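You operate a simulated robot arm through the tools that you are given. There is no shell and no other tool. Be economical: measure what you need, move in short steps, check, and stop when the job is done.

The job below is to be done with a simulated robot arm. You get a single attempt, and the scene is never put back.

Task
Load ingot 27 on the trolley, roll it to the skip and turn the brake latch back on.
Fine: the other ingots stay on the lift table.

Only the result counts: the job must be done as asked and must still hold three seconds after the hand-in. Knocking over, shifting, dropping, spilling or breaking anything else fails it.

Robot
A 5-joint arm with a two-finger parallel gripper on a trunk, on a base that drives. Base frame: it is fixed to the floor where the robot stands at the start and does not move with it; the origin is under the middle of the robot, x ahead of it, y to its left, z up; the surface under the hand at the start is at about z = 736. Lengths are in mm, angles in degrees, forces in N, time in s.
It reaches about 1134 mm from its shoulder. Its first joint turns from -149.0 to 149.0 degrees. Places, roughly: blue trolley [600, -600, 500]; brake latch of the blue trolley [400, -500, 700]; deck of the blue trolley [600, -500, 700]. Payload 1.57 kg.
Tool frame: the origin (TCP) lies between the finger pads and is the grasp point; the fingertips stand 30 mm ahead of it; z points along the fingers, y is the line along which they close. Largest opening 110 mm; finger width 24, thickness 12; the body of the gripper, 48 by 112 mm, starts 78 mm behind the TCP.
Orientation is told as [roll, pitch, yaw] about the base's x, y, z axes, in that order, counted from this pose: with the fingers straight down and closing along the base's y, the tool's x points along the base's -x, its y along +y and its z along -z.

Tools
- The arm moves only by the tool move_arm. Its argument "targets" is a list of rows, each an object (a shift or turn left out is 0, a gripper value left out holds the last) with "dp": the shift along the base's x, y, z in mm, a list of three; "delta_rot": the turn, a rotation vector about the base's x, y, z in degrees, a list of three. In form: [{"dp": [dx, dy, dz], "delta_rot": [wx, wy, wz]}, ...]. A call has 1 to 10 rows; each row shifts and turns the commanded pose from where the row before left it. "claw" is the opening, from 0 (shut) to 1 (fully open), set as the call begins (left out, the last holds). A row lasts 0.2 s, in which the tool goes at most 50 mm and 8.6 degrees; a call with a longer step from one row to the next is refused whole, and so is a gripper value outside its range. A pose out of reach is approached as far as the arm can. The call stops where the force on the tool passes 80 N (or 10 N more than at its start, if that is more) or the arm is blocked; 0.2 s more then pass. Each finger travels about 153 mm/s and halts on what it meets, pressing with about 23 N; the grip force reading is that of the motor and also rises with nothing between the fingers. The clock runs only during rows and for 0.2 s after the last one: add rows that do not move to give the fingers time. It gives the time, the measured TCP pose, the force on the tool (base axes), the opening and the grip force at its end, in the units of the frame above (readings bear some noise), with the torque about the TCP (base axes, N m) and any sound that the robot's microphone picked up.
- Cameras (640 x 400 px; columns grow to the right, rows downward): "scene" is now at [15.1, 134.1, 1671.9]; the picture's right is [-0.60, -0.80, 0.00], its down [-0.62, 0.46, -0.63] and it looks along [0.51, -0.38, -0.77] (base axes); focal length 287 px, centre (320, 200). "wrist" rides on the gripper at [70, 16, -141] in the tool frame; the picture's right is [-0.23, 0.97, 0.00], its down [-0.86, -0.20, -0.48] and it looks along [-0.47, -0.11, 0.88] (tool axes); focal length 222 px, centre (320, 200). There is no depth. A picture from a camera that has moved, and an enlarged one, comes with that camera's place and axes in the base frame and with its lens. The place of the scene camera against the robot may be out by one fixed shift of up to 12 mm in any direction.
- capture(camera): a new picture of that camera. The clock stands still meanwhile.
- lift_body(by): slides the trunk up (or, below 0, down) by that many mm; the arm and the scene camera ride with it, the base frame stays. It gives what a move gives, with no picture.
- base_move(legs): drives the robot by 1 to 6 legs, each [ahead, turn to the left] in mm and degrees, along the robot's own axes; the way and the turn of a leg run together, so that a leg with both is an arc; at most 1500 mm and 180 degrees a leg. The arm and the cameras ride along, it lands a little off, and it stops where it bumps. It gives what a move gives.
- turn_head(pan, tilt): turns the head with the scene camera to pan (to the left, within 155 degrees either way) and tilt (down, from -29 to 69), counted from straight ahead of the robot. It gives what a move gives.
- close_up(camera, box): a new picture of the part [left, top, right, bottom] of that camera's present view, enlarged. The clock stands still meanwhile.
- job_done(): hands the job in; it is judged then, once.

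Go step by step. Nothing tells you exact positions but the pictures and the camera data: compare them with the known pose of the tool, close in by small moves and look again before you grip or let go. The budget is 120 turns and 82 pictures, counting those below and the enlarged ones. Unless the task says otherwise, let go and move clear before handing in, and close with one line.

The tools are called as name(argument=value, ...) on one line, values as JSON. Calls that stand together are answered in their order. move_arm: Moves the arm, as the interface text tells. Its arguments: {"type":"object","properties":{"targets":{"type":"array"},"claw":{"type":"number"}},"required":["targets"]} The other tools are called the same way: lift_body (by) slides the trunk up or down; base_move (legs) drives the base; turn_head (pan, tilt) turns the head that bears the scene camera; capture (camera) takes a picture; close_up (camera, box) takes an enlarged picture of a part of a camera's view; job_done () hands the job in.

At the start:

```text
time: 0.0
ee_pos: [416.4, -415.0, 958.8]
tool_rot: [-0.1, 0.0, 0.2]
wrist_force: [0.3, -0.3, -0.1]
torque: [0.01, -0.02, 0.0]
width: 110.0
grasp_force: 0.0
trunk travel left (down, up): [-692.0, 278.0]
robot x, y, heading: [3.3, 1.9, 0.0]
head pan, tilt: [-36.7, 50.6]
```

scene: 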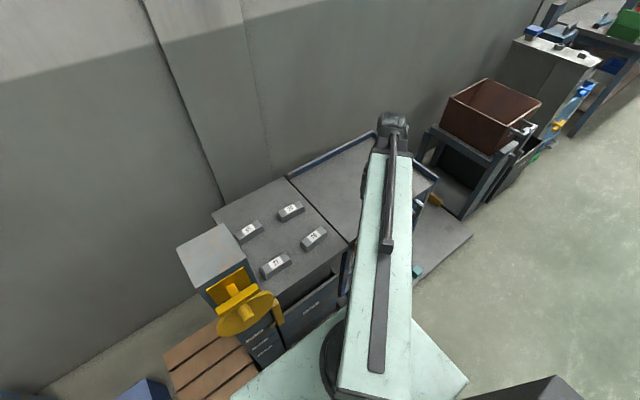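
wrist: 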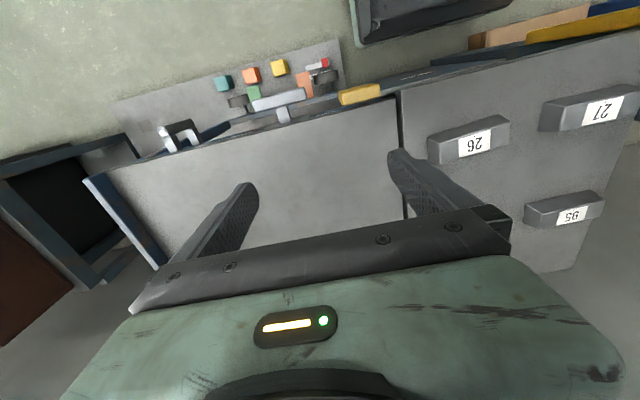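

I see a lift table with four ingots, the trolley deck beside it (partly hidden by the arm), and a rusty skip further on. I'll enlarge both views to read the numbers and the brake latch.

close_up(camera="scene", box=[170, 120, 490, 320])

close_up(camera="wrist", box=[80, 20, 400, 220])

close_up(camera="scene", box=[400, 0, 640, 200])

```text
2.00 times, centred on (330, 220) of scene
camera zoom: at [15.1, 134.1, 1671.9], right [-0.6, -0.8, 0.0], down [-0.62, 0.46, -0.63], along [0.51, -0.38, -0.77], focal length 574 px, centre (300, 160)
```

zoom: 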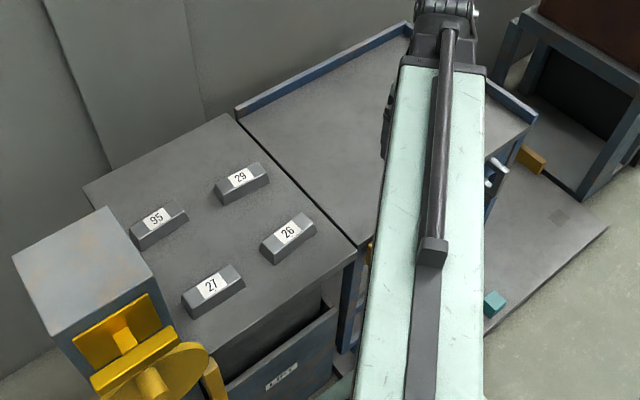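

```text
2.00 times, centred on (240, 120) of wrist
camera zoom: at [348.2, -401.9, 1100.7], right [0.22, 0.97, 0.0], down [0.86, -0.2, 0.48], along [0.47, -0.11, -0.88], focal length 444 px, centre (480, 360)
```

zoom: 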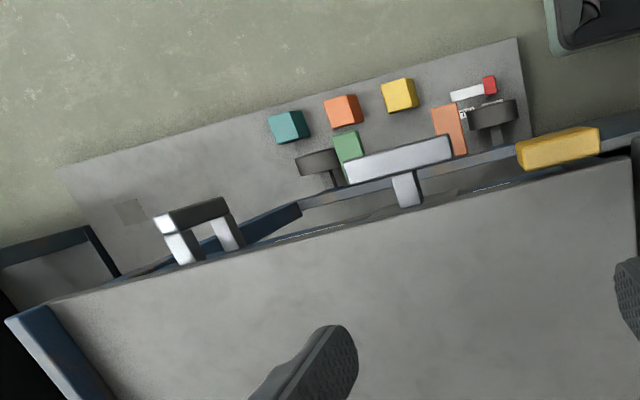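

```text
2.00 times, centred on (520, 100) of scene
camera zoom: at [15.1, 134.1, 1671.9], right [-0.6, -0.8, 0.0], down [-0.62, 0.46, -0.63], along [0.51, -0.38, -0.77], focal length 574 px, centre (-80, 400)
```

zoom: 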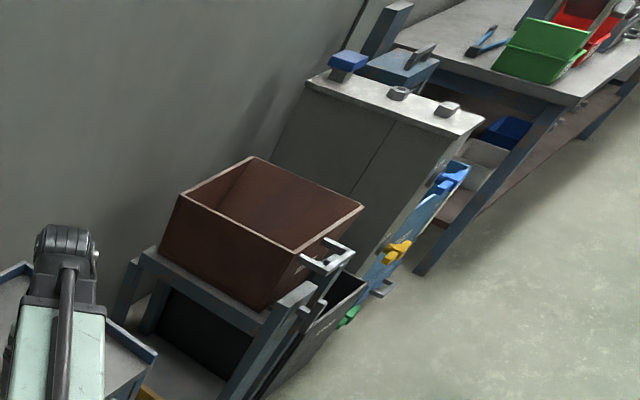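

The trolley front carries several things (a T-bar, a U-handle, a red-tipped lever). I'll retract the hand and tilt it outward to see the front side clearly.

move_arm(targets=[{"dp": [-26, 26, 0], "delta_rot": [-4.2, -4.2, 0]}, {"dp": [-26, 26, 0], "delta_rot": [-4.2, -4.2, 0]}, {"dp": [-26, 26, 0], "delta_rot": [-4.2, -4.2, 0]}, {"dp": [-26, 26, 0], "delta_rot": [-4.2, -4.2, 0]}, {"dp": [-26, 26, 0], "delta_rot": [-4.2, -4.2, 0]}])

capture(camera="wrist")

capture(camera="scene")

```text
time: 1.2
ee_pos: [459.6, -494.2, 990.4]
tool_rot: [-22.0, -20.4, 4.3]
wrist_force: [-0.4, 0.2, -0.7]
torque: [-0.01, 0.04, 0.0]
width: 110.3
grasp_force: 0.0
out of reach, approached as far as the arm can: row 1, 2, 3, 4, 5
trunk travel left (down, up): [-692.0, 278.0]
robot x, y, heading: [1.3, 0.2, -0.5]
head pan, tilt: [-36.7, 50.6]
```

```text
76 pictures are left
camera wrist: at [346.4, -435.1, 1083.4], right [0.27, 0.93, -0.26], down [0.62, 0.04, 0.78], along [0.74, -0.38, -0.56], focal length 222 px, centre (320, 200)
```

wrist: 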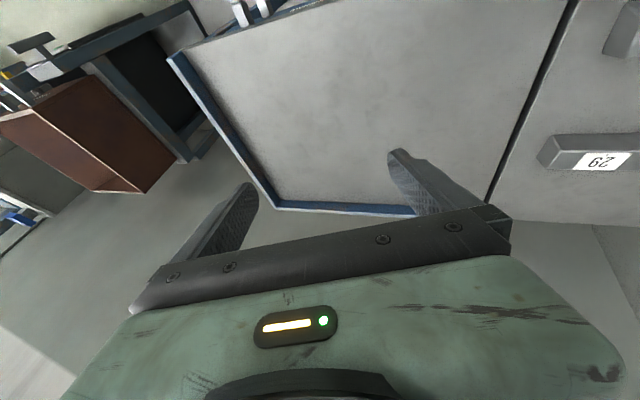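

```text
75 pictures are left
camera scene: at [15.0, 134.1, 1671.9], right [-0.6, -0.8, 0.0], down [-0.62, 0.46, -0.63], along [0.51, -0.38, -0.77], focal length 287 px, centre (320, 200)
```

scene: 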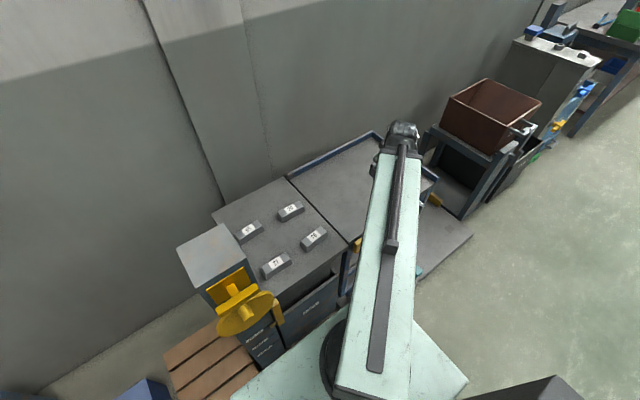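

The arm can't fold in any closer, so I'd better drive back to see the trolley front. I'll look behind the robot first.

turn_head(pan=-145, tilt=45)

capture(camera="scene")

turn_head(pan=145, tilt=45)

capture(camera="scene")

turn_head(pan=-80, tilt=45)

capture(camera="scene")

```text
time: 3.1
ee_pos: [460.4, -493.1, 989.6]
tool_rot: [-21.8, -20.3, 4.2]
wrist_force: [-0.6, 0.1, -1.1]
torque: [0.01, -0.02, 0.0]
width: 110.0
grasp_force: 0.0
trunk travel left (down, up): [-692.0, 278.0]
robot x, y, heading: [2.5, 1.3, 0.0]
head pan, tilt: [-145.0, 45.0]
```

```text
74 pictures are left
camera scene: at [-112.8, 133.2, 1679.6], right [-0.57, 0.82, 0.0], down [0.58, 0.41, -0.71], along [-0.58, -0.41, -0.71], focal length 287 px, centre (320, 200)
```

scene: 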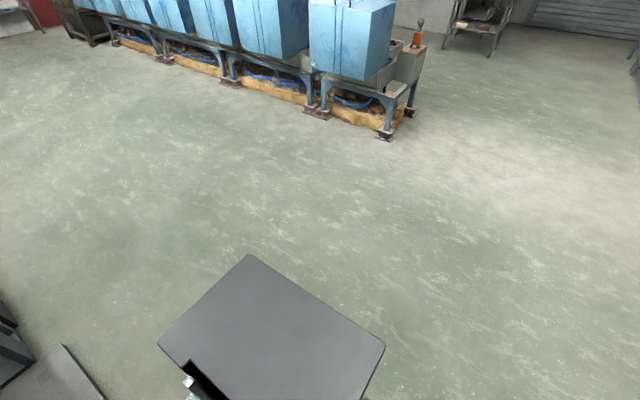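

```text
time: 7.0
ee_pos: [458.1, -493.4, 988.9]
tool_rot: [-22.0, -20.3, 4.2]
wrist_force: [-0.5, -0.5, 0.2]
torque: [0.01, 0.01, 0.0]
width: 109.9
grasp_force: 0.0
trunk travel left (down, up): [-692.0, 278.0]
robot x, y, heading: [3.9, -0.5, -0.5]
head pan, tilt: [145.0, 45.0]
```

```text
73 pictures are left
camera scene: at [-112.7, 226.5, 1679.7], right [0.57, 0.82, 0.0], down [0.58, -0.41, -0.71], along [-0.58, 0.41, -0.71], focal length 287 px, centre (320, 200)
```

scene: 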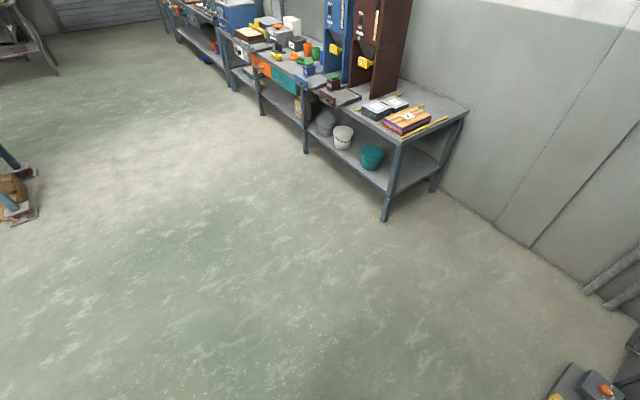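

```text
time: 10.2
ee_pos: [460.4, -494.1, 991.3]
tool_rot: [-21.9, -20.3, 4.1]
wrist_force: [-0.3, 0.0, 0.0]
torque: [-0.03, -0.01, -0.01]
width: 110.0
grasp_force: 0.1
trunk travel left (down, up): [-692.0, 278.0]
robot x, y, heading: [1.8, -3.5, -0.4]
head pan, tilt: [-80.0, 45.0]
```

```text
72 pictures are left
camera scene: at [-32.1, 99.7, 1679.7], right [-0.98, -0.17, 0.0], down [-0.12, 0.7, -0.71], along [0.12, -0.7, -0.71], focal length 287 px, centre (320, 200)
```

scene: 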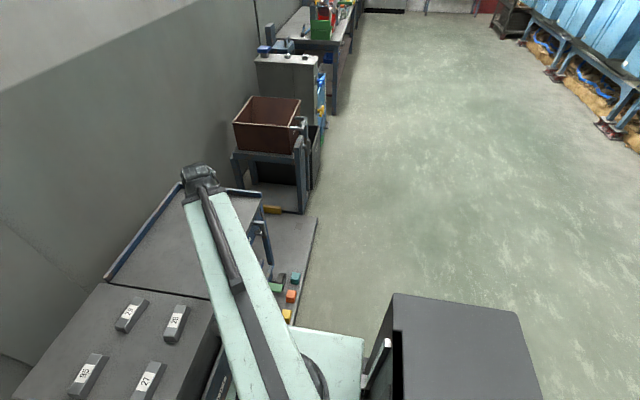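

Behind is open floor. I'll drive back 600 mm and look at the front of the trolley and the skip.

base_move(legs=[[-600, 0]])

turn_head(pan=-38, tilt=45)

capture(camera="scene")

capture(camera="wrist")

```text
time: 13.7
ee_pos: [-148.2, -494.6, 990.5]
tool_rot: [-22.0, -20.3, 4.1]
wrist_force: [0.9, -0.1, 1.2]
torque: [0.0, 0.02, 0.01]
width: 109.8
grasp_force: 0.0
trunk travel left (down, up): [-692.0, 278.0]
robot x, y, heading: [-607.2, 0.7, -0.2]
head pan, tilt: [-80.0, 45.0]
```

```text
time: 14.8
ee_pos: [-148.2, -494.0, 990.7]
tool_rot: [-22.0, -20.3, 4.0]
wrist_force: [0.1, 0.3, -0.3]
torque: [0.01, -0.02, -0.01]
width: 110.1
grasp_force: 0.0
trunk travel left (down, up): [-692.0, 278.0]
robot x, y, heading: [-607.2, 0.1, -0.3]
head pan, tilt: [-38.0, 45.0]
```

```text
71 pictures are left
camera scene: at [-588.4, 130.6, 1679.7], right [-0.62, -0.78, 0.0], down [-0.56, 0.44, -0.71], along [0.56, -0.44, -0.71], focal length 287 px, centre (320, 200)
```

scene: 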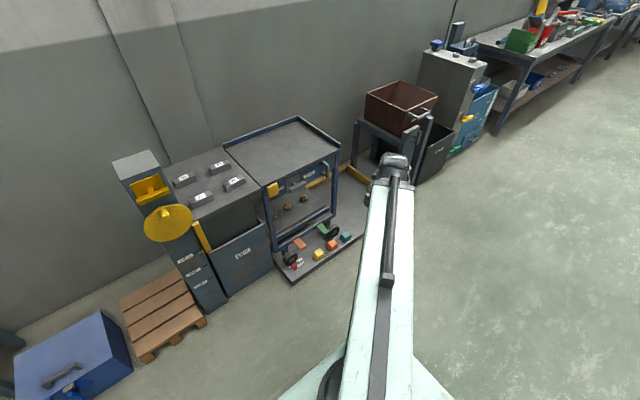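

```text
70 pictures are left
camera wrist: at [-261.8, -435.0, 1083.4], right [0.27, 0.93, -0.26], down [0.62, 0.04, 0.78], along [0.73, -0.38, -0.56], focal length 222 px, centre (320, 200)
```

wrist: 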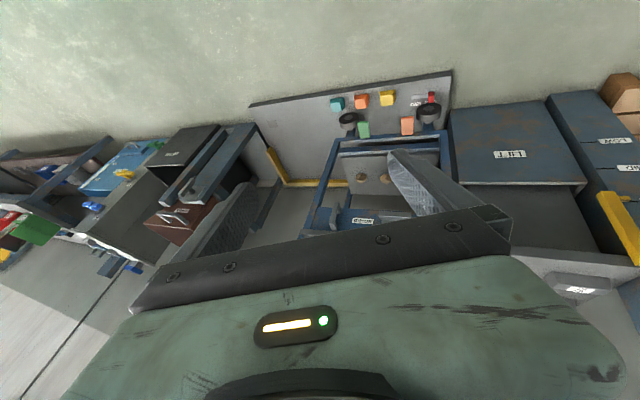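

close_up(camera="scene", box=[220, 110, 380, 210])

close_up(camera="scene", box=[260, 190, 388, 290])

close_up(camera="scene", box=[340, 70, 500, 190])

```text
4.00 times, centred on (300, 160) of scene
camera zoom: at [-588.4, 130.6, 1679.7], right [-0.62, -0.78, 0.0], down [-0.56, 0.44, -0.71], along [0.56, -0.44, -0.71], focal length 1148 px, centre (400, 360)
```

zoom: 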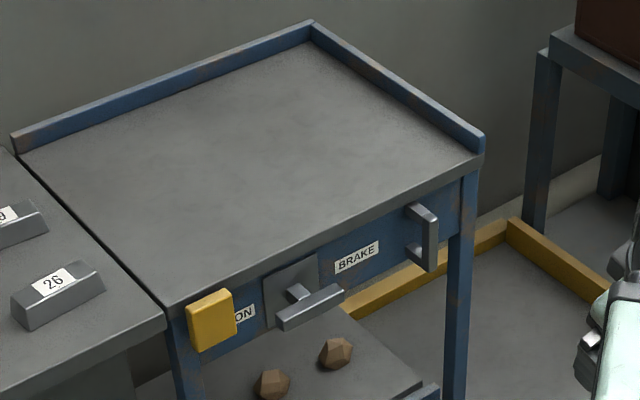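

```text
4.00 times, centred on (324, 240) of scene
camera zoom: at [-588.4, 130.6, 1679.7], right [-0.62, -0.78, 0.0], down [-0.56, 0.44, -0.71], along [0.56, -0.44, -0.71], focal length 1148 px, centre (304, 40)
```

zoom: 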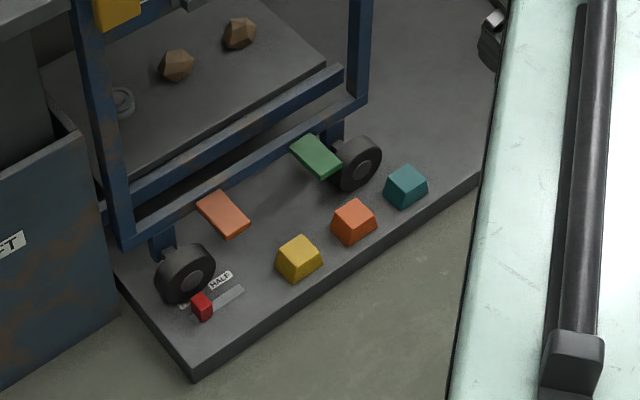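

```text
3.33 times, centred on (420, 130) of scene
camera zoom: at [-588.4, 130.6, 1679.7], right [-0.62, -0.78, 0.0], down [-0.56, 0.44, -0.71], along [0.56, -0.44, -0.71], focal length 957 px, centre (-13, 433)
```

zoom: 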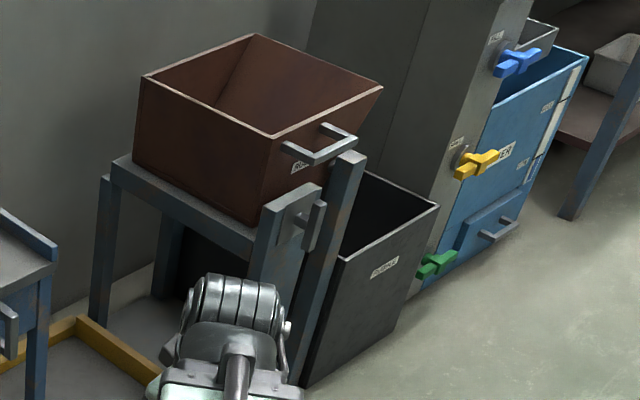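

The front shows a T-shaped brake latch between labels, a yellow block near the left corner, a U-handle, and pads near the wheels. I'll lower the trunk for a more frontal view.

lift_body(by=-450)

turn_head(pan=-30, tilt=28)

capture(camera="scene")

```text
refused: -450 is not a number from -400 to 400
```

```text
time: 15.6
ee_pos: [-148.8, -493.0, 990.6]
tool_rot: [-22.0, -20.3, 4.0]
wrist_force: [-0.1, 1.0, -0.8]
torque: [-0.01, -0.01, 0.0]
width: 110.0
grasp_force: 0.1
trunk travel left (down, up): [-692.0, 278.0]
robot x, y, heading: [-610.5, 1.4, 0.0]
head pan, tilt: [-30.0, 28.0]
```

```text
66 pictures are left
camera scene: at [-573.5, 135.1, 1705.4], right [-0.5, -0.86, 0.0], down [-0.41, 0.24, -0.88], along [0.76, -0.44, -0.47], focal length 287 px, centre (320, 200)
```

scene: 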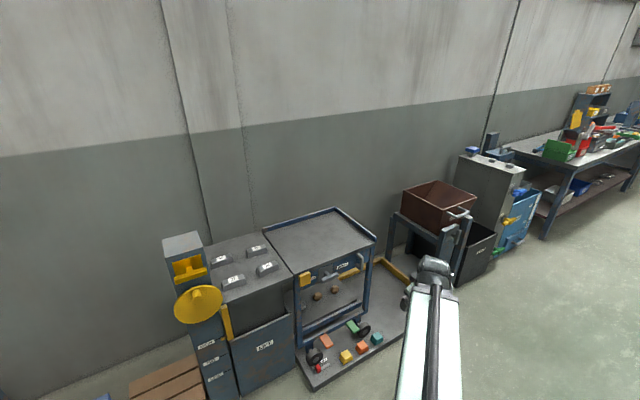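

lift_body(by=-400)

turn_head(pan=-30, tilt=38)

close_up(camera="scene", box=[220, 100, 460, 250])

close_up(camera="scene", box=[220, 220, 460, 370])

```text
time: 19.4
ee_pos: [-149.0, -494.6, 590.1]
tool_rot: [-22.0, -20.3, 4.1]
wrist_force: [-0.7, -0.7, 0.4]
torque: [0.01, -0.03, 0.02]
width: 110.1
grasp_force: 0.1
trunk travel left (down, up): [-292.0, 678.0]
robot x, y, heading: [-607.8, 2.9, -0.4]
head pan, tilt: [-30.0, 28.0]
```

```text
time: 20.1
ee_pos: [-149.1, -493.5, 590.3]
tool_rot: [-22.0, -20.3, 4.2]
wrist_force: [0.2, 0.2, -0.1]
torque: [-0.02, 0.01, -0.01]
width: 109.8
grasp_force: 0.1
trunk travel left (down, up): [-292.0, 678.0]
robot x, y, heading: [-607.0, 3.1, -0.2]
head pan, tilt: [-30.0, 38.0]
```

```text
2.67 times, centred on (340, 175) of scene
camera zoom: at [-577.7, 137.5, 1290.0], right [-0.5, -0.86, 0.0], down [-0.53, 0.31, -0.79], along [0.68, -0.4, -0.62], focal length 766 px, centre (267, 267)
```

zoom: 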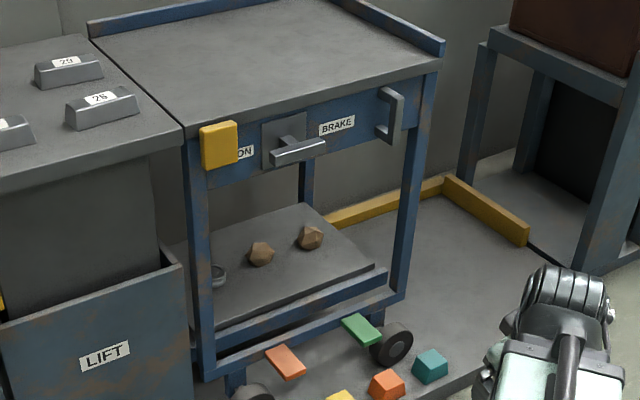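

```text
2.67 times, centred on (340, 295) of scene
camera zoom: at [-577.7, 137.5, 1290.0], right [-0.5, -0.86, 0.0], down [-0.53, 0.31, -0.79], along [0.68, -0.4, -0.62], focal length 766 px, centre (267, -53)
```

zoom: 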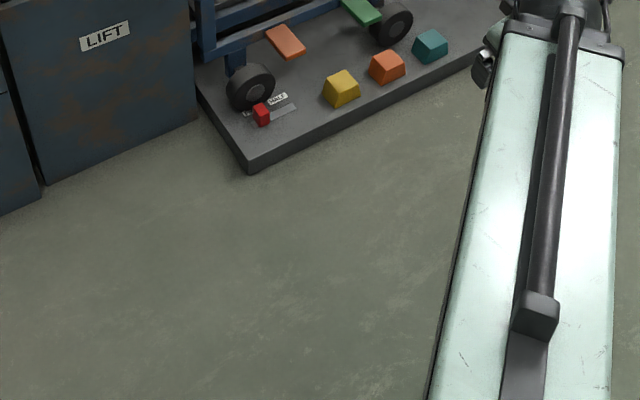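

close_up(camera="scene", box=[285, 120, 395, 190])

close_up(camera="scene", box=[290, 210, 410, 285])

```text
5.71 times, centred on (340, 155) of scene
camera zoom: at [-577.7, 137.5, 1290.0], right [-0.5, -0.86, 0.0], down [-0.53, 0.31, -0.79], along [0.68, -0.4, -0.62], focal length 1640 px, centre (206, 457)
```

zoom: 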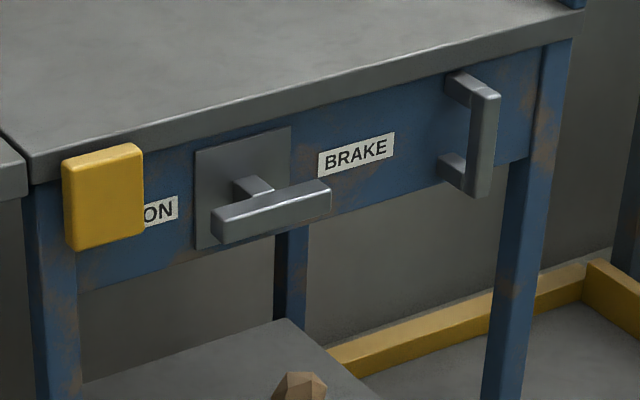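

```text
5.33 times, centred on (350, 248) of scene
camera zoom: at [-577.7, 137.5, 1290.0], right [-0.5, -0.86, 0.0], down [-0.53, 0.31, -0.79], along [0.68, -0.4, -0.62], focal length 1531 px, centre (160, -53)
```

zoom: 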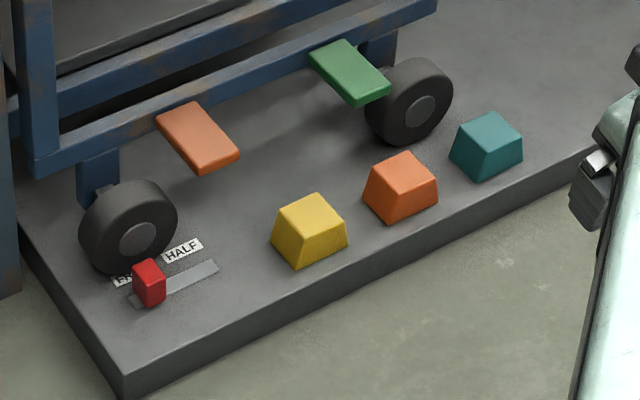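

The brake latch is a T-bar between the "ON" and "BRAKE" labels, the U-handle is the push handle, and a yellow kerb near y≈-1270 ends the track at the skip. I'll park sideways (heading -90°) about x=-350 so I can drive along the trolley's direction, with the trunk back up.

lift_body(by=400)

base_move(legs=[[257, 0], [0, -90]])

```text
time: 23.9
ee_pos: [-149.0, -494.0, 990.6]
tool_rot: [-22.0, -20.3, 4.0]
wrist_force: [0.0, -0.4, 1.0]
torque: [0.0, 0.02, -0.01]
width: 110.0
grasp_force: 0.2
trunk travel left (down, up): [-692.0, 278.0]
robot x, y, heading: [-606.7, 2.5, -0.2]
head pan, tilt: [-30.0, 38.0]
```

```text
time: 29.5
ee_pos: [-851.4, -468.1, 988.0]
tool_rot: [-21.4, -20.0, -85.3]
wrist_force: [0.5, -0.1, 1.3]
torque: [0.01, 0.01, -0.03]
width: 110.0
grasp_force: 0.0
trunk travel left (down, up): [-692.0, 278.0]
robot x, y, heading: [-367.6, -3.7, -89.0]
head pan, tilt: [-30.0, 38.0]
```

The robot is sideways with the arm behind. I'll turn 180° left so the arm ends up near the work side with little swing.

base_move(legs=[[0, 179]])

```text
time: 35.4
ee_pos: [297.8, 115.4, 990.6]
tool_rot: [-22.9, -19.7, 61.2]
wrist_force: [0.3, -0.9, 0.5]
torque: [0.01, 0.0, 0.03]
width: 110.1
grasp_force: 0.1
trunk travel left (down, up): [-692.0, 278.0]
robot x, y, heading: [-370.9, 1.9, 55.6]
head pan, tilt: [-30.0, 38.0]
stopped in leg 1: the force on the tool passed its limit at 95 N (the readings are from after the stop); the commanded pose is now the measured one
```

The turn was stopped by contact near the lift-table post. I'll look before doing anything else.

capture(camera="wrist")

capture(camera="scene")

```text
61 pictures are left
camera wrist: at [185.9, 53.0, 1084.0], right [-0.62, 0.73, -0.28], down [0.3, 0.55, 0.78], along [0.72, 0.4, -0.57], focal length 222 px, centre (320, 200)
```

wrist: 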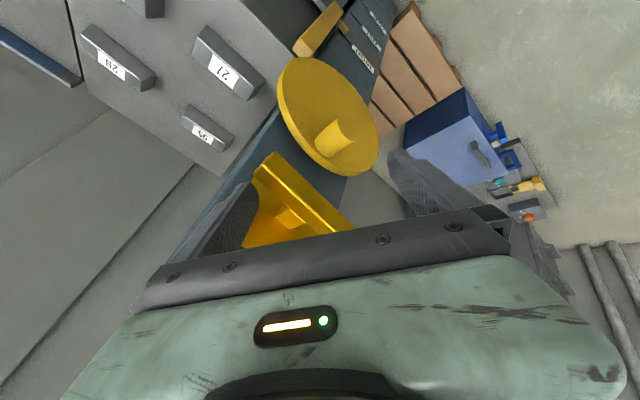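

```text
60 pictures are left
camera scene: at [-457.6, 104.7, 1689.9], right [0.43, -0.9, 0.0], down [-0.56, -0.27, -0.79], along [0.71, 0.34, -0.62], focal length 287 px, centre (320, 200)
```

scene: 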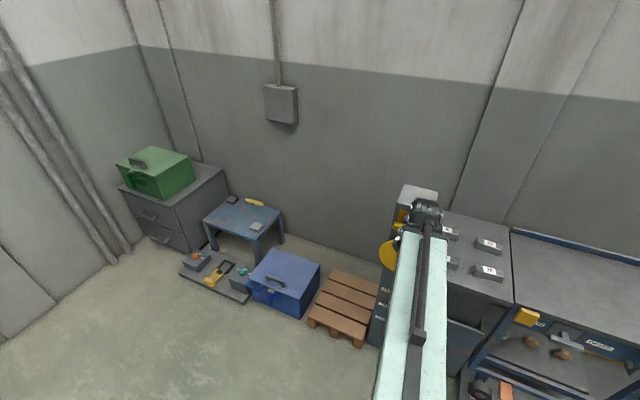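

A finger met the yellow control on the post; nothing seems displaced. I'll back off the same way, raise the trunk well above the post, then complete the turn.

base_move(legs=[[0, -15]])

lift_body(by=270)

capture(camera="scene")

```text
time: 36.7
ee_pos: [306.6, -65.0, 990.5]
tool_rot: [-22.8, -19.6, 46.0]
wrist_force: [-0.8, 0.0, 0.9]
torque: [-0.01, -0.02, 0.0]
width: 110.1
grasp_force: 0.1
trunk travel left (down, up): [-692.0, 278.0]
robot x, y, heading: [-365.1, -0.4, 41.1]
head pan, tilt: [-30.0, 38.0]
```

```text
time: 39.5
ee_pos: [306.4, -64.9, 1261.4]
tool_rot: [-23.0, -19.7, 46.0]
wrist_force: [-0.7, -0.3, -0.5]
torque: [-0.01, 0.03, 0.01]
width: 110.1
grasp_force: 0.0
trunk travel left (down, up): [-962.0, 8.0]
robot x, y, heading: [-369.1, 0.2, 41.1]
head pan, tilt: [-30.0, 38.0]
```

```text
59 pictures are left
camera scene: at [-429.0, 122.9, 1959.9], right [0.19, -0.98, 0.0], down [-0.6, -0.12, -0.79], along [0.77, 0.15, -0.62], focal length 287 px, centre (320, 200)
```

scene: 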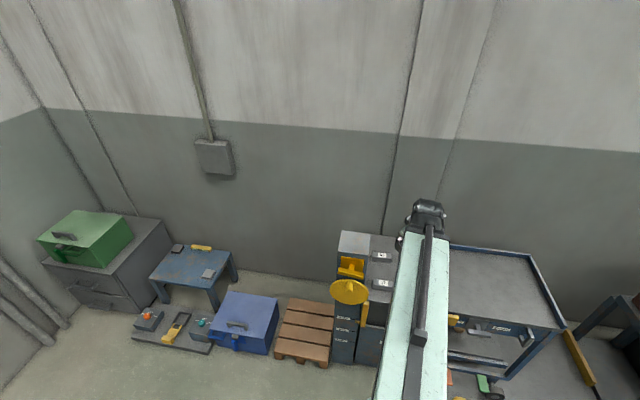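

Everything looks in place. Now I finish the turn at this height.

base_move(legs=[[0, 49]])

```text
time: 42.1
ee_pos: [119.8, 467.3, 1260.4]
tool_rot: [-23.0, -19.5, 95.1]
wrist_force: [-0.2, 0.4, -0.4]
torque: [-0.01, 0.0, -0.04]
width: 109.8
grasp_force: 0.0
trunk travel left (down, up): [-962.0, 8.0]
robot x, y, heading: [-364.6, -1.3, 89.7]
head pan, tilt: [-30.0, 38.0]
```

Facing clear. I'll bring the tool upright, then swing it over toward ingot 27 at height.

move_arm(targets=[{"dp": [8, 8, 0], "delta_rot": [-4.15, 4.37, 0]}, {"dp": [8, 8, 0], "delta_rot": [-4.15, 4.37, 0]}, {"dp": [8, 8, 0], "delta_rot": [-4.15, 4.37, 0]}, {"dp": [8, 8, 0], "delta_rot": [-4.15, 4.37, 0]}, {"dp": [8, 8, 0], "delta_rot": [-4.15, 4.37, 0]}, {"dp": [10, -40, 0]}, {"dp": [20, -40, 0]}, {"dp": [20, -40, 0]}])

```text
time: 43.9
ee_pos: [210.2, 385.2, 1229.7]
tool_rot: [0.3, 0.1, 90.9]
wrist_force: [0.8, -0.1, -0.1]
torque: [0.04, -0.03, 0.0]
width: 110.0
grasp_force: 0.1
out of reach, approached as far as the arm can: row 1, 2, 3, 4
trunk travel left (down, up): [-962.0, 8.0]
robot x, y, heading: [-371.4, -3.6, 89.8]
head pan, tilt: [-30.0, 38.0]
```

move_arm(targets=[{"dp": [19, -41, 0]}, {"dp": [19, -41, 0]}, {"dp": [19, -41, 0]}, {"dp": [19, -41, 0]}, {"dp": [19, -41, 0]}, {"dp": [19, -41, 0]}, {"dp": [19, -41, 0]}, {"dp": [19, -41, 0]}, {"dp": [19, -41, 0]}, {"dp": [19, -41, 0]}])

capture(camera="wrist")

turn_head(pan=-98, tilt=45)

capture(camera="scene")

```text
time: 46.1
ee_pos: [399.6, -25.4, 1228.7]
tool_rot: [0.2, 0.1, 91.1]
wrist_force: [0.3, 0.4, 0.5]
torque: [-0.03, -0.01, 0.0]
width: 110.1
grasp_force: 0.1
trunk travel left (down, up): [-962.0, 8.0]
robot x, y, heading: [-367.6, -3.0, 89.9]
head pan, tilt: [-30.0, 38.0]
```

```text
58 pictures are left
camera wrist: at [385.8, -96.2, 1370.8], right [-0.98, 0.21, 0.0], down [0.19, 0.86, 0.48], along [0.1, 0.47, -0.88], focal length 222 px, centre (320, 200)
```

wrist: 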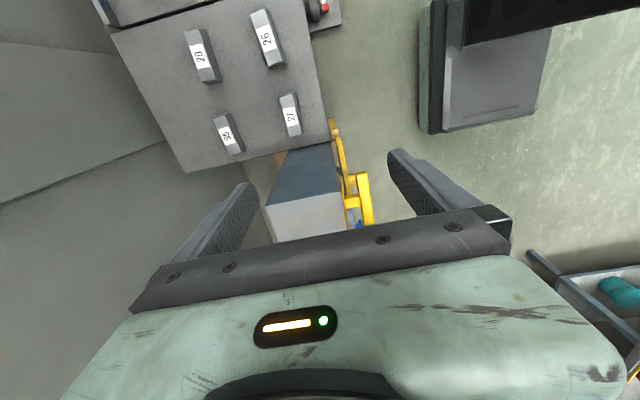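

```text
time: 47.5
ee_pos: [399.6, -24.4, 1228.4]
tool_rot: [0.2, 0.2, 91.1]
wrist_force: [0.1, -0.8, -0.1]
torque: [0.0, 0.0, 0.04]
width: 110.1
grasp_force: 0.0
trunk travel left (down, up): [-962.0, 8.0]
robot x, y, heading: [-367.4, -2.5, 89.8]
head pan, tilt: [-98.0, 45.0]
```

```text
57 pictures are left
camera scene: at [-457.9, -48.4, 1949.7], right [-0.14, -0.99, 0.0], down [-0.7, 0.1, -0.71], along [0.7, -0.1, -0.71], focal length 287 px, centre (320, 200)
```

scene: 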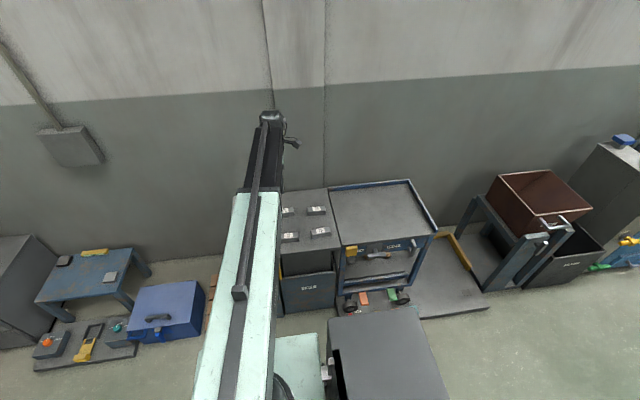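

Ingot 27 is near (475, -30). The post is close on its left, so I'll shift the robot 300 mm to -y so that the arm comes in from the free side.

base_move(legs=[[-300, 0]])

turn_head(pan=-90, tilt=45)

capture(camera="scene")

```text
time: 49.5
ee_pos: [398.9, -325.4, 1229.1]
tool_rot: [0.3, 0.1, 91.2]
wrist_force: [0.2, 0.0, 0.3]
torque: [-0.02, 0.01, -0.01]
width: 110.1
grasp_force: 0.1
trunk travel left (down, up): [-962.0, 8.0]
robot x, y, heading: [-368.9, -303.5, 89.8]
head pan, tilt: [-98.0, 45.0]
```

```text
time: 50.2
ee_pos: [398.9, -323.8, 1229.2]
tool_rot: [0.3, 0.2, 91.3]
wrist_force: [-0.2, -0.8, 0.8]
torque: [-0.01, 0.04, 0.0]
width: 110.0
grasp_force: 0.2
trunk travel left (down, up): [-962.0, 8.0]
robot x, y, heading: [-371.0, -303.3, 89.8]
head pan, tilt: [-90.0, 45.0]
```

```text
56 pictures are left
camera scene: at [-458.2, -338.9, 1949.6], right [0.0, -1.0, 0.0], down [-0.71, 0.0, -0.71], along [0.71, 0.0, -0.71], focal length 287 px, centre (320, 200)
```

scene: 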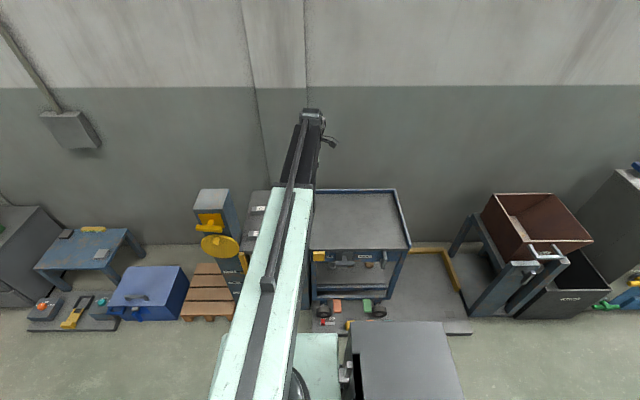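

move_arm(targets=[{"dp": [12, 44, 0]}, {"dp": [12, 44, 0]}, {"dp": [12, 44, 0]}, {"dp": [12, 44, 0]}, {"dp": [12, 44, 0]}, {"dp": [12, 44, 0]}, {"dp": [0, 0, -48]}, {"dp": [0, 0, -48]}, {"dp": [0, 0, -48]}, {"dp": [0, 0, -48]}])

capture(camera="wrist")

```text
time: 52.4
ee_pos: [471.9, -58.2, 1229.1]
tool_rot: [0.2, 0.3, 91.1]
wrist_force: [0.2, -0.4, -0.8]
torque: [0.0, 0.02, 0.03]
width: 109.9
grasp_force: 0.1
out of reach, approached as far as the arm can: row 7, 8, 9, 10
trunk travel left (down, up): [-962.0, 8.0]
robot x, y, heading: [-367.1, -306.3, 89.8]
head pan, tilt: [-90.0, 45.0]
```

```text
55 pictures are left
camera wrist: at [456.4, -129.1, 1371.0], right [-0.98, 0.21, 0.0], down [0.18, 0.86, 0.47], along [0.09, 0.47, -0.88], focal length 222 px, centre (320, 200)
```

wrist: 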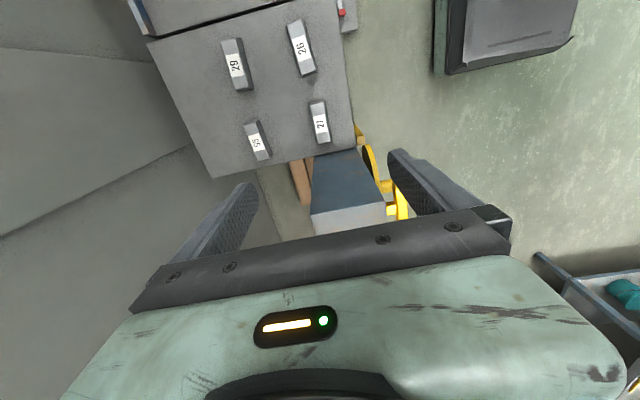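

The arm refused to descend with the tool upright. I'll test small vertical steps to learn its limits before using the trunk.

move_arm(targets=[{"dp": [0, 0, -10]}])

move_arm(targets=[{"dp": [0, 0, 20]}])

```text
time: 52.8
ee_pos: [470.2, -58.2, 1229.3]
tool_rot: [0.3, 0.2, 91.2]
wrist_force: [0.0, 0.2, 0.2]
torque: [-0.04, 0.0, -0.03]
width: 110.0
grasp_force: 0.1
out of reach, approached as far as the arm can: row 1
trunk travel left (down, up): [-962.0, 8.0]
robot x, y, heading: [-366.6, -301.8, 89.9]
head pan, tilt: [-90.0, 45.0]
```

```text
time: 53.2
ee_pos: [470.2, -58.5, 1228.1]
tool_rot: [0.3, 0.2, 91.2]
wrist_force: [-0.4, 0.2, 0.5]
torque: [0.02, 0.01, 0.04]
width: 110.2
grasp_force: 0.0
out of reach, approached as far as the arm can: row 1
trunk travel left (down, up): [-962.0, 8.0]
robot x, y, heading: [-366.8, -300.3, 89.8]
head pan, tilt: [-90.0, 45.0]
```

So height comes only from the trunk when the tool is upright. I lower the trunk to about z=960 over ingot 27 and look.

lift_body(by=-300)

capture(camera="wrist")

```text
time: 56.2
ee_pos: [470.6, -58.8, 929.7]
tool_rot: [0.2, 0.2, 91.2]
wrist_force: [0.7, 0.3, -0.2]
torque: [0.02, 0.02, 0.02]
width: 109.9
grasp_force: 0.0
trunk travel left (down, up): [-662.0, 308.0]
robot x, y, heading: [-367.5, -303.9, 90.0]
head pan, tilt: [-90.0, 45.0]
```

```text
54 pictures are left
camera wrist: at [456.4, -129.1, 1071.1], right [-0.98, 0.21, 0.0], down [0.18, 0.86, 0.47], along [0.09, 0.47, -0.88], focal length 222 px, centre (320, 200)
```

wrist: 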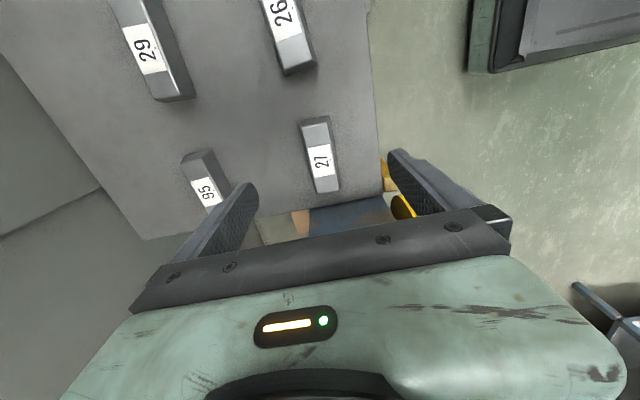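

Ingot 27's centre is about (472, -33), long axis along y, and the fingers close along x. I align above and go down to z≈790.

move_arm(targets=[{"dp": [1, 25, 0]}])

lift_body(by=-135)

capture(camera="wrist")

capture(camera="scene")

```text
time: 56.6
ee_pos: [472.0, -33.2, 929.3]
tool_rot: [0.3, 0.2, 91.2]
wrist_force: [0.2, -1.0, 0.4]
torque: [0.02, -0.02, 0.01]
width: 109.8
grasp_force: 0.1
trunk travel left (down, up): [-662.0, 308.0]
robot x, y, heading: [-368.7, -305.3, 89.8]
head pan, tilt: [-90.0, 45.0]
```

```text
time: 58.2
ee_pos: [470.4, -34.3, 794.4]
tool_rot: [0.2, 0.3, 91.2]
wrist_force: [-0.2, -0.3, -0.2]
torque: [-0.02, 0.02, 0.0]
width: 110.0
grasp_force: 0.0
trunk travel left (down, up): [-527.0, 443.0]
robot x, y, heading: [-369.5, -301.1, 90.0]
head pan, tilt: [-90.0, 45.0]
```

```text
53 pictures are left
camera wrist: at [457.0, -104.3, 936.1], right [-0.98, 0.21, 0.0], down [0.18, 0.86, 0.47], along [0.1, 0.47, -0.88], focal length 222 px, centre (320, 200)
```

wrist: 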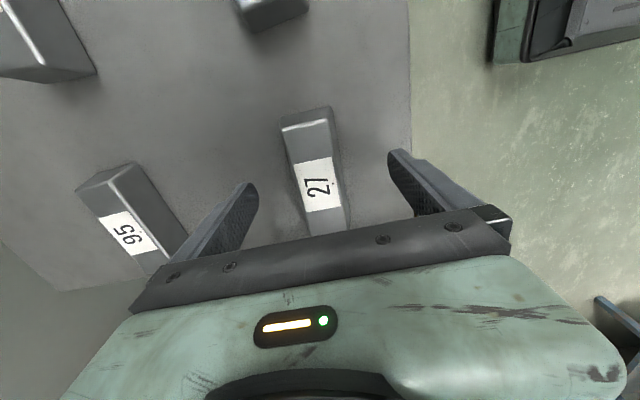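

```text
52 pictures are left
camera scene: at [-458.2, -338.5, 1514.7], right [0.0, -1.0, 0.0], down [-0.71, 0.0, -0.71], along [0.71, 0.0, -0.71], focal length 287 px, centre (320, 200)
```

scene: 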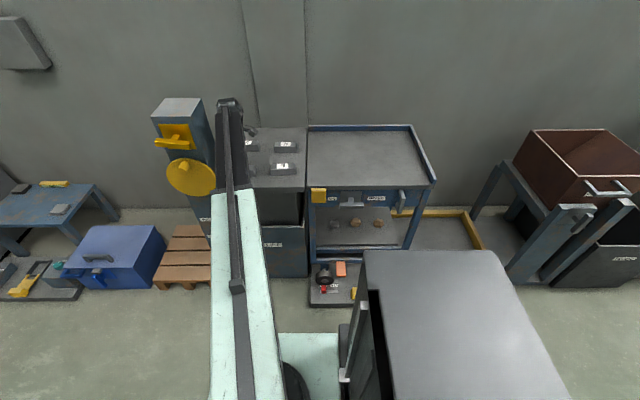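

lift_body(by=-20)

capture(camera="wrist")

```text
time: 58.9
ee_pos: [471.4, -33.5, 773.0]
tool_rot: [0.2, 0.2, 91.2]
wrist_force: [-0.1, 0.1, -0.4]
torque: [0.0, -0.01, -0.01]
width: 110.0
grasp_force: 0.0
trunk travel left (down, up): [-507.0, 463.0]
robot x, y, heading: [-368.5, -302.5, 89.9]
head pan, tilt: [-90.0, 45.0]
```

```text
51 pictures are left
camera wrist: at [457.0, -104.3, 916.0], right [-0.98, 0.21, 0.0], down [0.18, 0.86, 0.47], along [0.1, 0.47, -0.88], focal length 222 px, centre (320, 200)
```

wrist: 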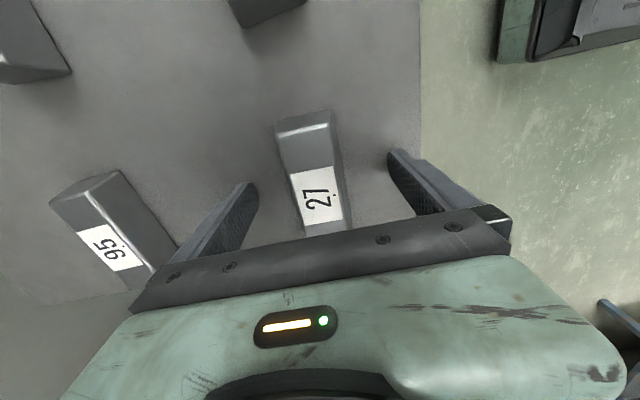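

Fingers straddle ingot 27 with room; I close now.

move_arm(targets=[{"dp": [0, 0, 0]}, {"dp": [0, 0, 0]}, {"dp": [0, 0, 0]}, {"dp": [0, 0, 0]}], claw=0)

lift_body(by=30)

capture(camera="wrist")

```text
time: 59.9
ee_pos: [471.2, -33.2, 773.8]
tool_rot: [0.2, 0.3, 91.3]
wrist_force: [1.2, 0.4, 1.4]
torque: [-0.07, -0.04, -0.06]
width: 44.1
grasp_force: 23.3
trunk travel left (down, up): [-507.0, 463.0]
robot x, y, heading: [-366.2, -308.6, 89.8]
head pan, tilt: [-90.0, 45.0]
```

```text
time: 60.7
ee_pos: [470.9, -33.4, 804.0]
tool_rot: [0.3, 0.2, 91.2]
wrist_force: [-0.1, -0.9, -4.0]
torque: [-0.03, -0.02, -0.02]
width: 44.2
grasp_force: 22.9
trunk travel left (down, up): [-537.0, 433.0]
robot x, y, heading: [-369.5, -302.0, 89.5]
head pan, tilt: [-90.0, 45.0]
```

```text
50 pictures are left
camera wrist: at [457.3, -104.1, 945.7], right [-0.98, 0.21, 0.0], down [0.18, 0.86, 0.47], along [0.09, 0.47, -0.88], focal length 222 px, centre (320, 200)
```

wrist: 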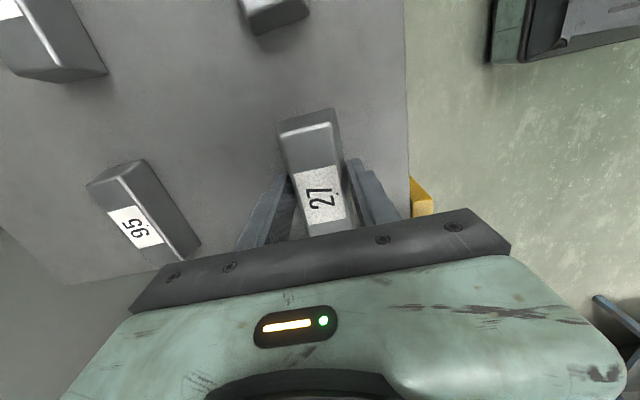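

Ingot held (about 4 N). I lift higher, carry it over the deck to about (560, -485).

lift_body(by=80)

move_arm(targets=[{"dp": [4, -25, 0]}, {"dp": [9, -45, 0]}, {"dp": [9, -47, 0]}, {"dp": [9, -47, 0]}, {"dp": [9, -47, 0]}, {"dp": [9, -47, 0]}, {"dp": [9, -47, 0]}, {"dp": [9, -47, 0]}, {"dp": [9, -45, 0]}, {"dp": [9, -45, 0]}])

move_arm(targets=[{"dp": [0, -40, 0]}, {"dp": [0, -20, 0]}])

capture(camera="wrist")

capture(camera="scene")

```text
time: 61.8
ee_pos: [470.6, -32.7, 883.3]
tool_rot: [0.4, 0.2, 91.3]
wrist_force: [1.1, 0.0, -4.2]
torque: [-0.02, 0.02, 0.0]
width: 44.3
grasp_force: 23.0
trunk travel left (down, up): [-617.0, 353.0]
robot x, y, heading: [-370.3, -305.8, 90.1]
head pan, tilt: [-90.0, 45.0]
```

```text
time: 64.0
ee_pos: [502.4, -465.6, 882.2]
tool_rot: [0.3, 0.2, 91.2]
wrist_force: [1.4, 0.3, -3.9]
torque: [-0.05, -0.01, 0.0]
width: 44.1
grasp_force: 22.4
out of reach, approached as far as the arm can: row 7, 8, 9, 10
trunk travel left (down, up): [-617.0, 353.0]
robot x, y, heading: [-366.8, -303.9, 89.9]
head pan, tilt: [-90.0, 45.0]
```

```text
time: 64.6
ee_pos: [487.6, -520.4, 883.3]
tool_rot: [0.3, 0.1, 91.3]
wrist_force: [0.1, -0.4, -3.9]
torque: [-0.02, -0.02, -0.01]
width: 44.3
grasp_force: 23.3
out of reach, approached as far as the arm can: row 1, 2
trunk travel left (down, up): [-617.0, 353.0]
robot x, y, heading: [-366.3, -304.4, 90.0]
head pan, tilt: [-90.0, 45.0]
```

```text
49 pictures are left
camera wrist: at [473.3, -591.1, 1025.6], right [-0.98, 0.21, 0.0], down [0.18, 0.86, 0.48], along [0.1, 0.47, -0.88], focal length 222 px, centre (320, 200)
```

wrist: 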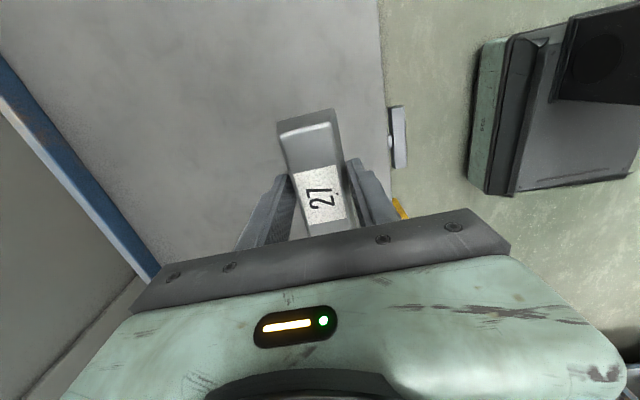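

```text
48 pictures are left
camera scene: at [-457.7, -338.9, 1604.7], right [0.0, -1.0, 0.0], down [-0.71, 0.0, -0.71], along [0.71, 0.0, -0.71], focal length 287 px, centre (320, 200)
```

scene: 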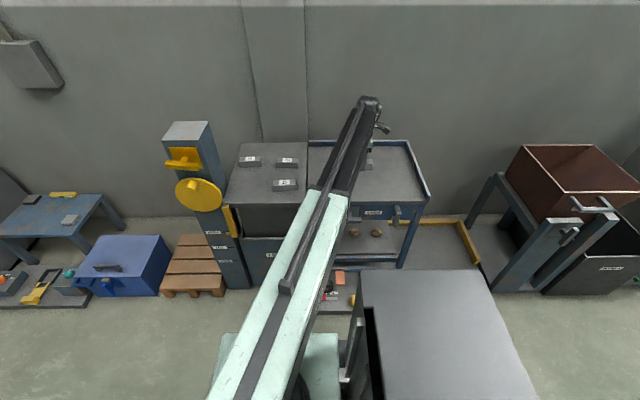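

The arm is at full reach at (488, -520), well on the deck. I'll lower carefully to the deck.

lift_body(by=-98)

close_up(camera="wrist", box=[200, 60, 440, 210])

```text
time: 66.0
ee_pos: [487.3, -519.7, 786.9]
tool_rot: [0.1, 0.2, 91.2]
wrist_force: [-0.1, -0.3, -3.8]
torque: [-0.02, 0.0, 0.0]
width: 44.0
grasp_force: 23.3
trunk travel left (down, up): [-519.0, 451.0]
robot x, y, heading: [-368.4, -305.6, 89.9]
head pan, tilt: [-90.0, 45.0]
```

```text
2.67 times, centred on (320, 135) of wrist
camera zoom: at [473.2, -590.9, 927.7], right [-0.98, 0.21, 0.0], down [0.18, 0.86, 0.47], along [0.1, 0.47, -0.88], focal length 592 px, centre (320, 373)
```

zoom: 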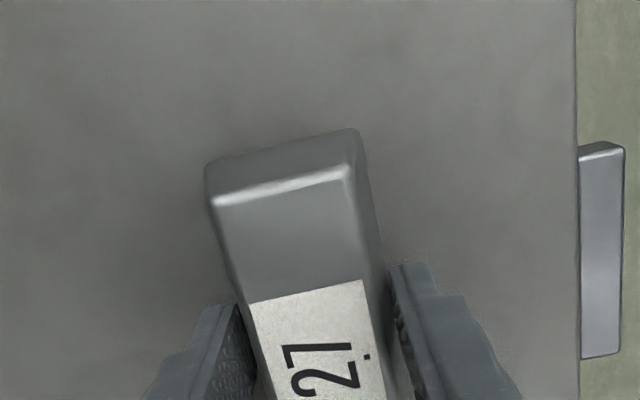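

lift_body(by=-8)

lift_body(by=-4)

```text
time: 66.5
ee_pos: [487.1, -519.0, 778.4]
tool_rot: [0.3, 0.2, 91.2]
wrist_force: [0.0, -0.5, -4.0]
torque: [0.0, -0.01, 0.0]
width: 44.3
grasp_force: 23.1
trunk travel left (down, up): [-511.0, 459.0]
robot x, y, heading: [-367.8, -303.4, 89.9]
head pan, tilt: [-90.0, 45.0]
```

```text
time: 67.0
ee_pos: [486.9, -519.7, 772.4]
tool_rot: [0.2, 0.2, 91.1]
wrist_force: [0.0, -0.8, -3.4]
torque: [-0.02, 0.02, -0.03]
width: 44.1
grasp_force: 23.2
trunk travel left (down, up): [-507.0, 463.0]
robot x, y, heading: [-369.6, -303.9, 90.0]
head pan, tilt: [-90.0, 45.0]
```

lift_body(by=-2)

lift_body(by=-2)

```text
time: 67.6
ee_pos: [488.3, -519.9, 770.6]
tool_rot: [0.1, 0.2, 91.3]
wrist_force: [-0.3, -0.2, -2.9]
torque: [-0.03, -0.04, -0.01]
width: 44.1
grasp_force: 23.2
trunk travel left (down, up): [-505.0, 465.0]
robot x, y, heading: [-367.0, -306.6, 90.3]
head pan, tilt: [-90.0, 45.0]
```

```text
time: 68.1
ee_pos: [486.5, -519.7, 770.2]
tool_rot: [0.1, 0.3, 91.2]
wrist_force: [4.9, -2.5, 9.8]
torque: [0.19, -0.13, -0.06]
width: 44.1
grasp_force: 22.8
trunk travel left (down, up): [-503.0, 467.0]
robot x, y, heading: [-368.6, -300.8, 89.9]
head pan, tilt: [-90.0, 45.0]
```

Contact with the deck. I open the fingers, raise the hand and check.

move_arm(targets=[{"dp": [0, 0, 0]}, {"dp": [0, 0, 0]}, {"dp": [0, 0, 0]}], claw=1)

lift_body(by=250)

capture(camera="wrist")

```text
time: 68.9
ee_pos: [485.8, -520.9, 770.9]
tool_rot: [0.2, 0.3, 91.1]
wrist_force: [-0.2, -0.1, 1.0]
torque: [-0.01, -0.03, 0.01]
width: 110.3
grasp_force: 0.1
trunk travel left (down, up): [-503.0, 467.0]
robot x, y, heading: [-369.3, -305.0, 90.1]
head pan, tilt: [-90.0, 45.0]
```

```text
time: 71.5
ee_pos: [488.4, -519.6, 1021.0]
tool_rot: [0.3, 0.3, 91.2]
wrist_force: [-1.0, 0.4, -0.5]
torque: [-0.01, 0.01, -0.01]
width: 110.1
grasp_force: 0.1
trunk travel left (down, up): [-753.0, 217.0]
robot x, y, heading: [-369.1, -306.0, 89.8]
head pan, tilt: [-90.0, 45.0]
```

```text
46 pictures are left
camera wrist: at [473.0, -591.0, 1161.9], right [-0.98, 0.21, 0.0], down [0.18, 0.86, 0.47], along [0.1, 0.47, -0.88], focal length 222 px, centre (320, 200)
```

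wrist: 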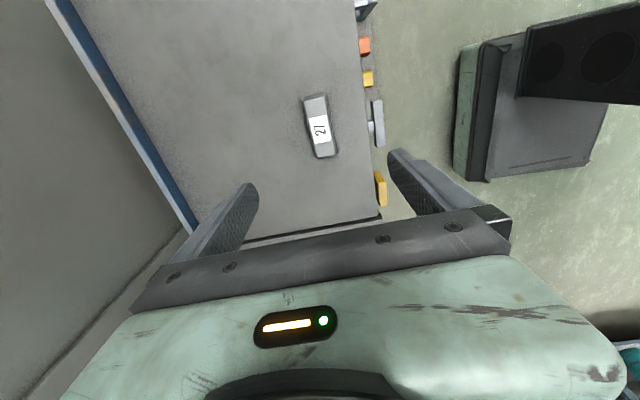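

Ingot 27 sits on the deck at (487, -520). The latch bar spans y≈-438…-537, so I drive 184 mm back to stand straight opposite it and retract the arm.

base_move(legs=[[-184, 0]])

move_arm(targets=[{"dp": [-32, 27, 0]}, {"dp": [-32, 27, 0]}, {"dp": [-32, 27, 0]}, {"dp": [-32, 27, 0]}, {"dp": [-32, 27, 0]}, {"dp": [-32, 27, 0]}, {"dp": [-32, 27, 0]}, {"dp": [-32, 27, 0]}])

move_arm(targets=[{"dp": [-25, 0, 0]}, {"dp": [-25, 0, 0]}, {"dp": [-25, 0, 0]}, {"dp": [-25, 0, 0]}, {"dp": [-25, 0, 0]}, {"dp": [-25, 0, 0]}])

```text
time: 73.0
ee_pos: [485.8, -706.2, 1020.1]
tool_rot: [0.1, 0.2, 91.0]
wrist_force: [0.3, -0.1, 0.8]
torque: [0.02, -0.03, 0.02]
width: 110.2
grasp_force: 0.1
trunk travel left (down, up): [-753.0, 217.0]
robot x, y, heading: [-369.7, -485.0, 89.7]
head pan, tilt: [-90.0, 45.0]
```

```text
time: 74.8
ee_pos: [227.4, -489.0, 1019.9]
tool_rot: [0.2, 0.1, 91.1]
wrist_force: [0.1, -0.3, 0.6]
torque: [0.0, -0.02, -0.04]
width: 110.0
grasp_force: 0.1
trunk travel left (down, up): [-753.0, 217.0]
robot x, y, heading: [-371.0, -487.8, 90.0]
head pan, tilt: [-90.0, 45.0]
```

```text
time: 76.2
ee_pos: [152.8, -489.2, 1020.1]
tool_rot: [0.2, 0.2, 91.1]
wrist_force: [0.9, 0.1, 0.3]
torque: [0.02, 0.01, 0.02]
width: 110.1
grasp_force: 0.0
out of reach, approached as far as the arm can: row 4, 5, 6
trunk travel left (down, up): [-753.0, 217.0]
robot x, y, heading: [-368.8, -484.5, 89.7]
head pan, tilt: [-90.0, 45.0]
```

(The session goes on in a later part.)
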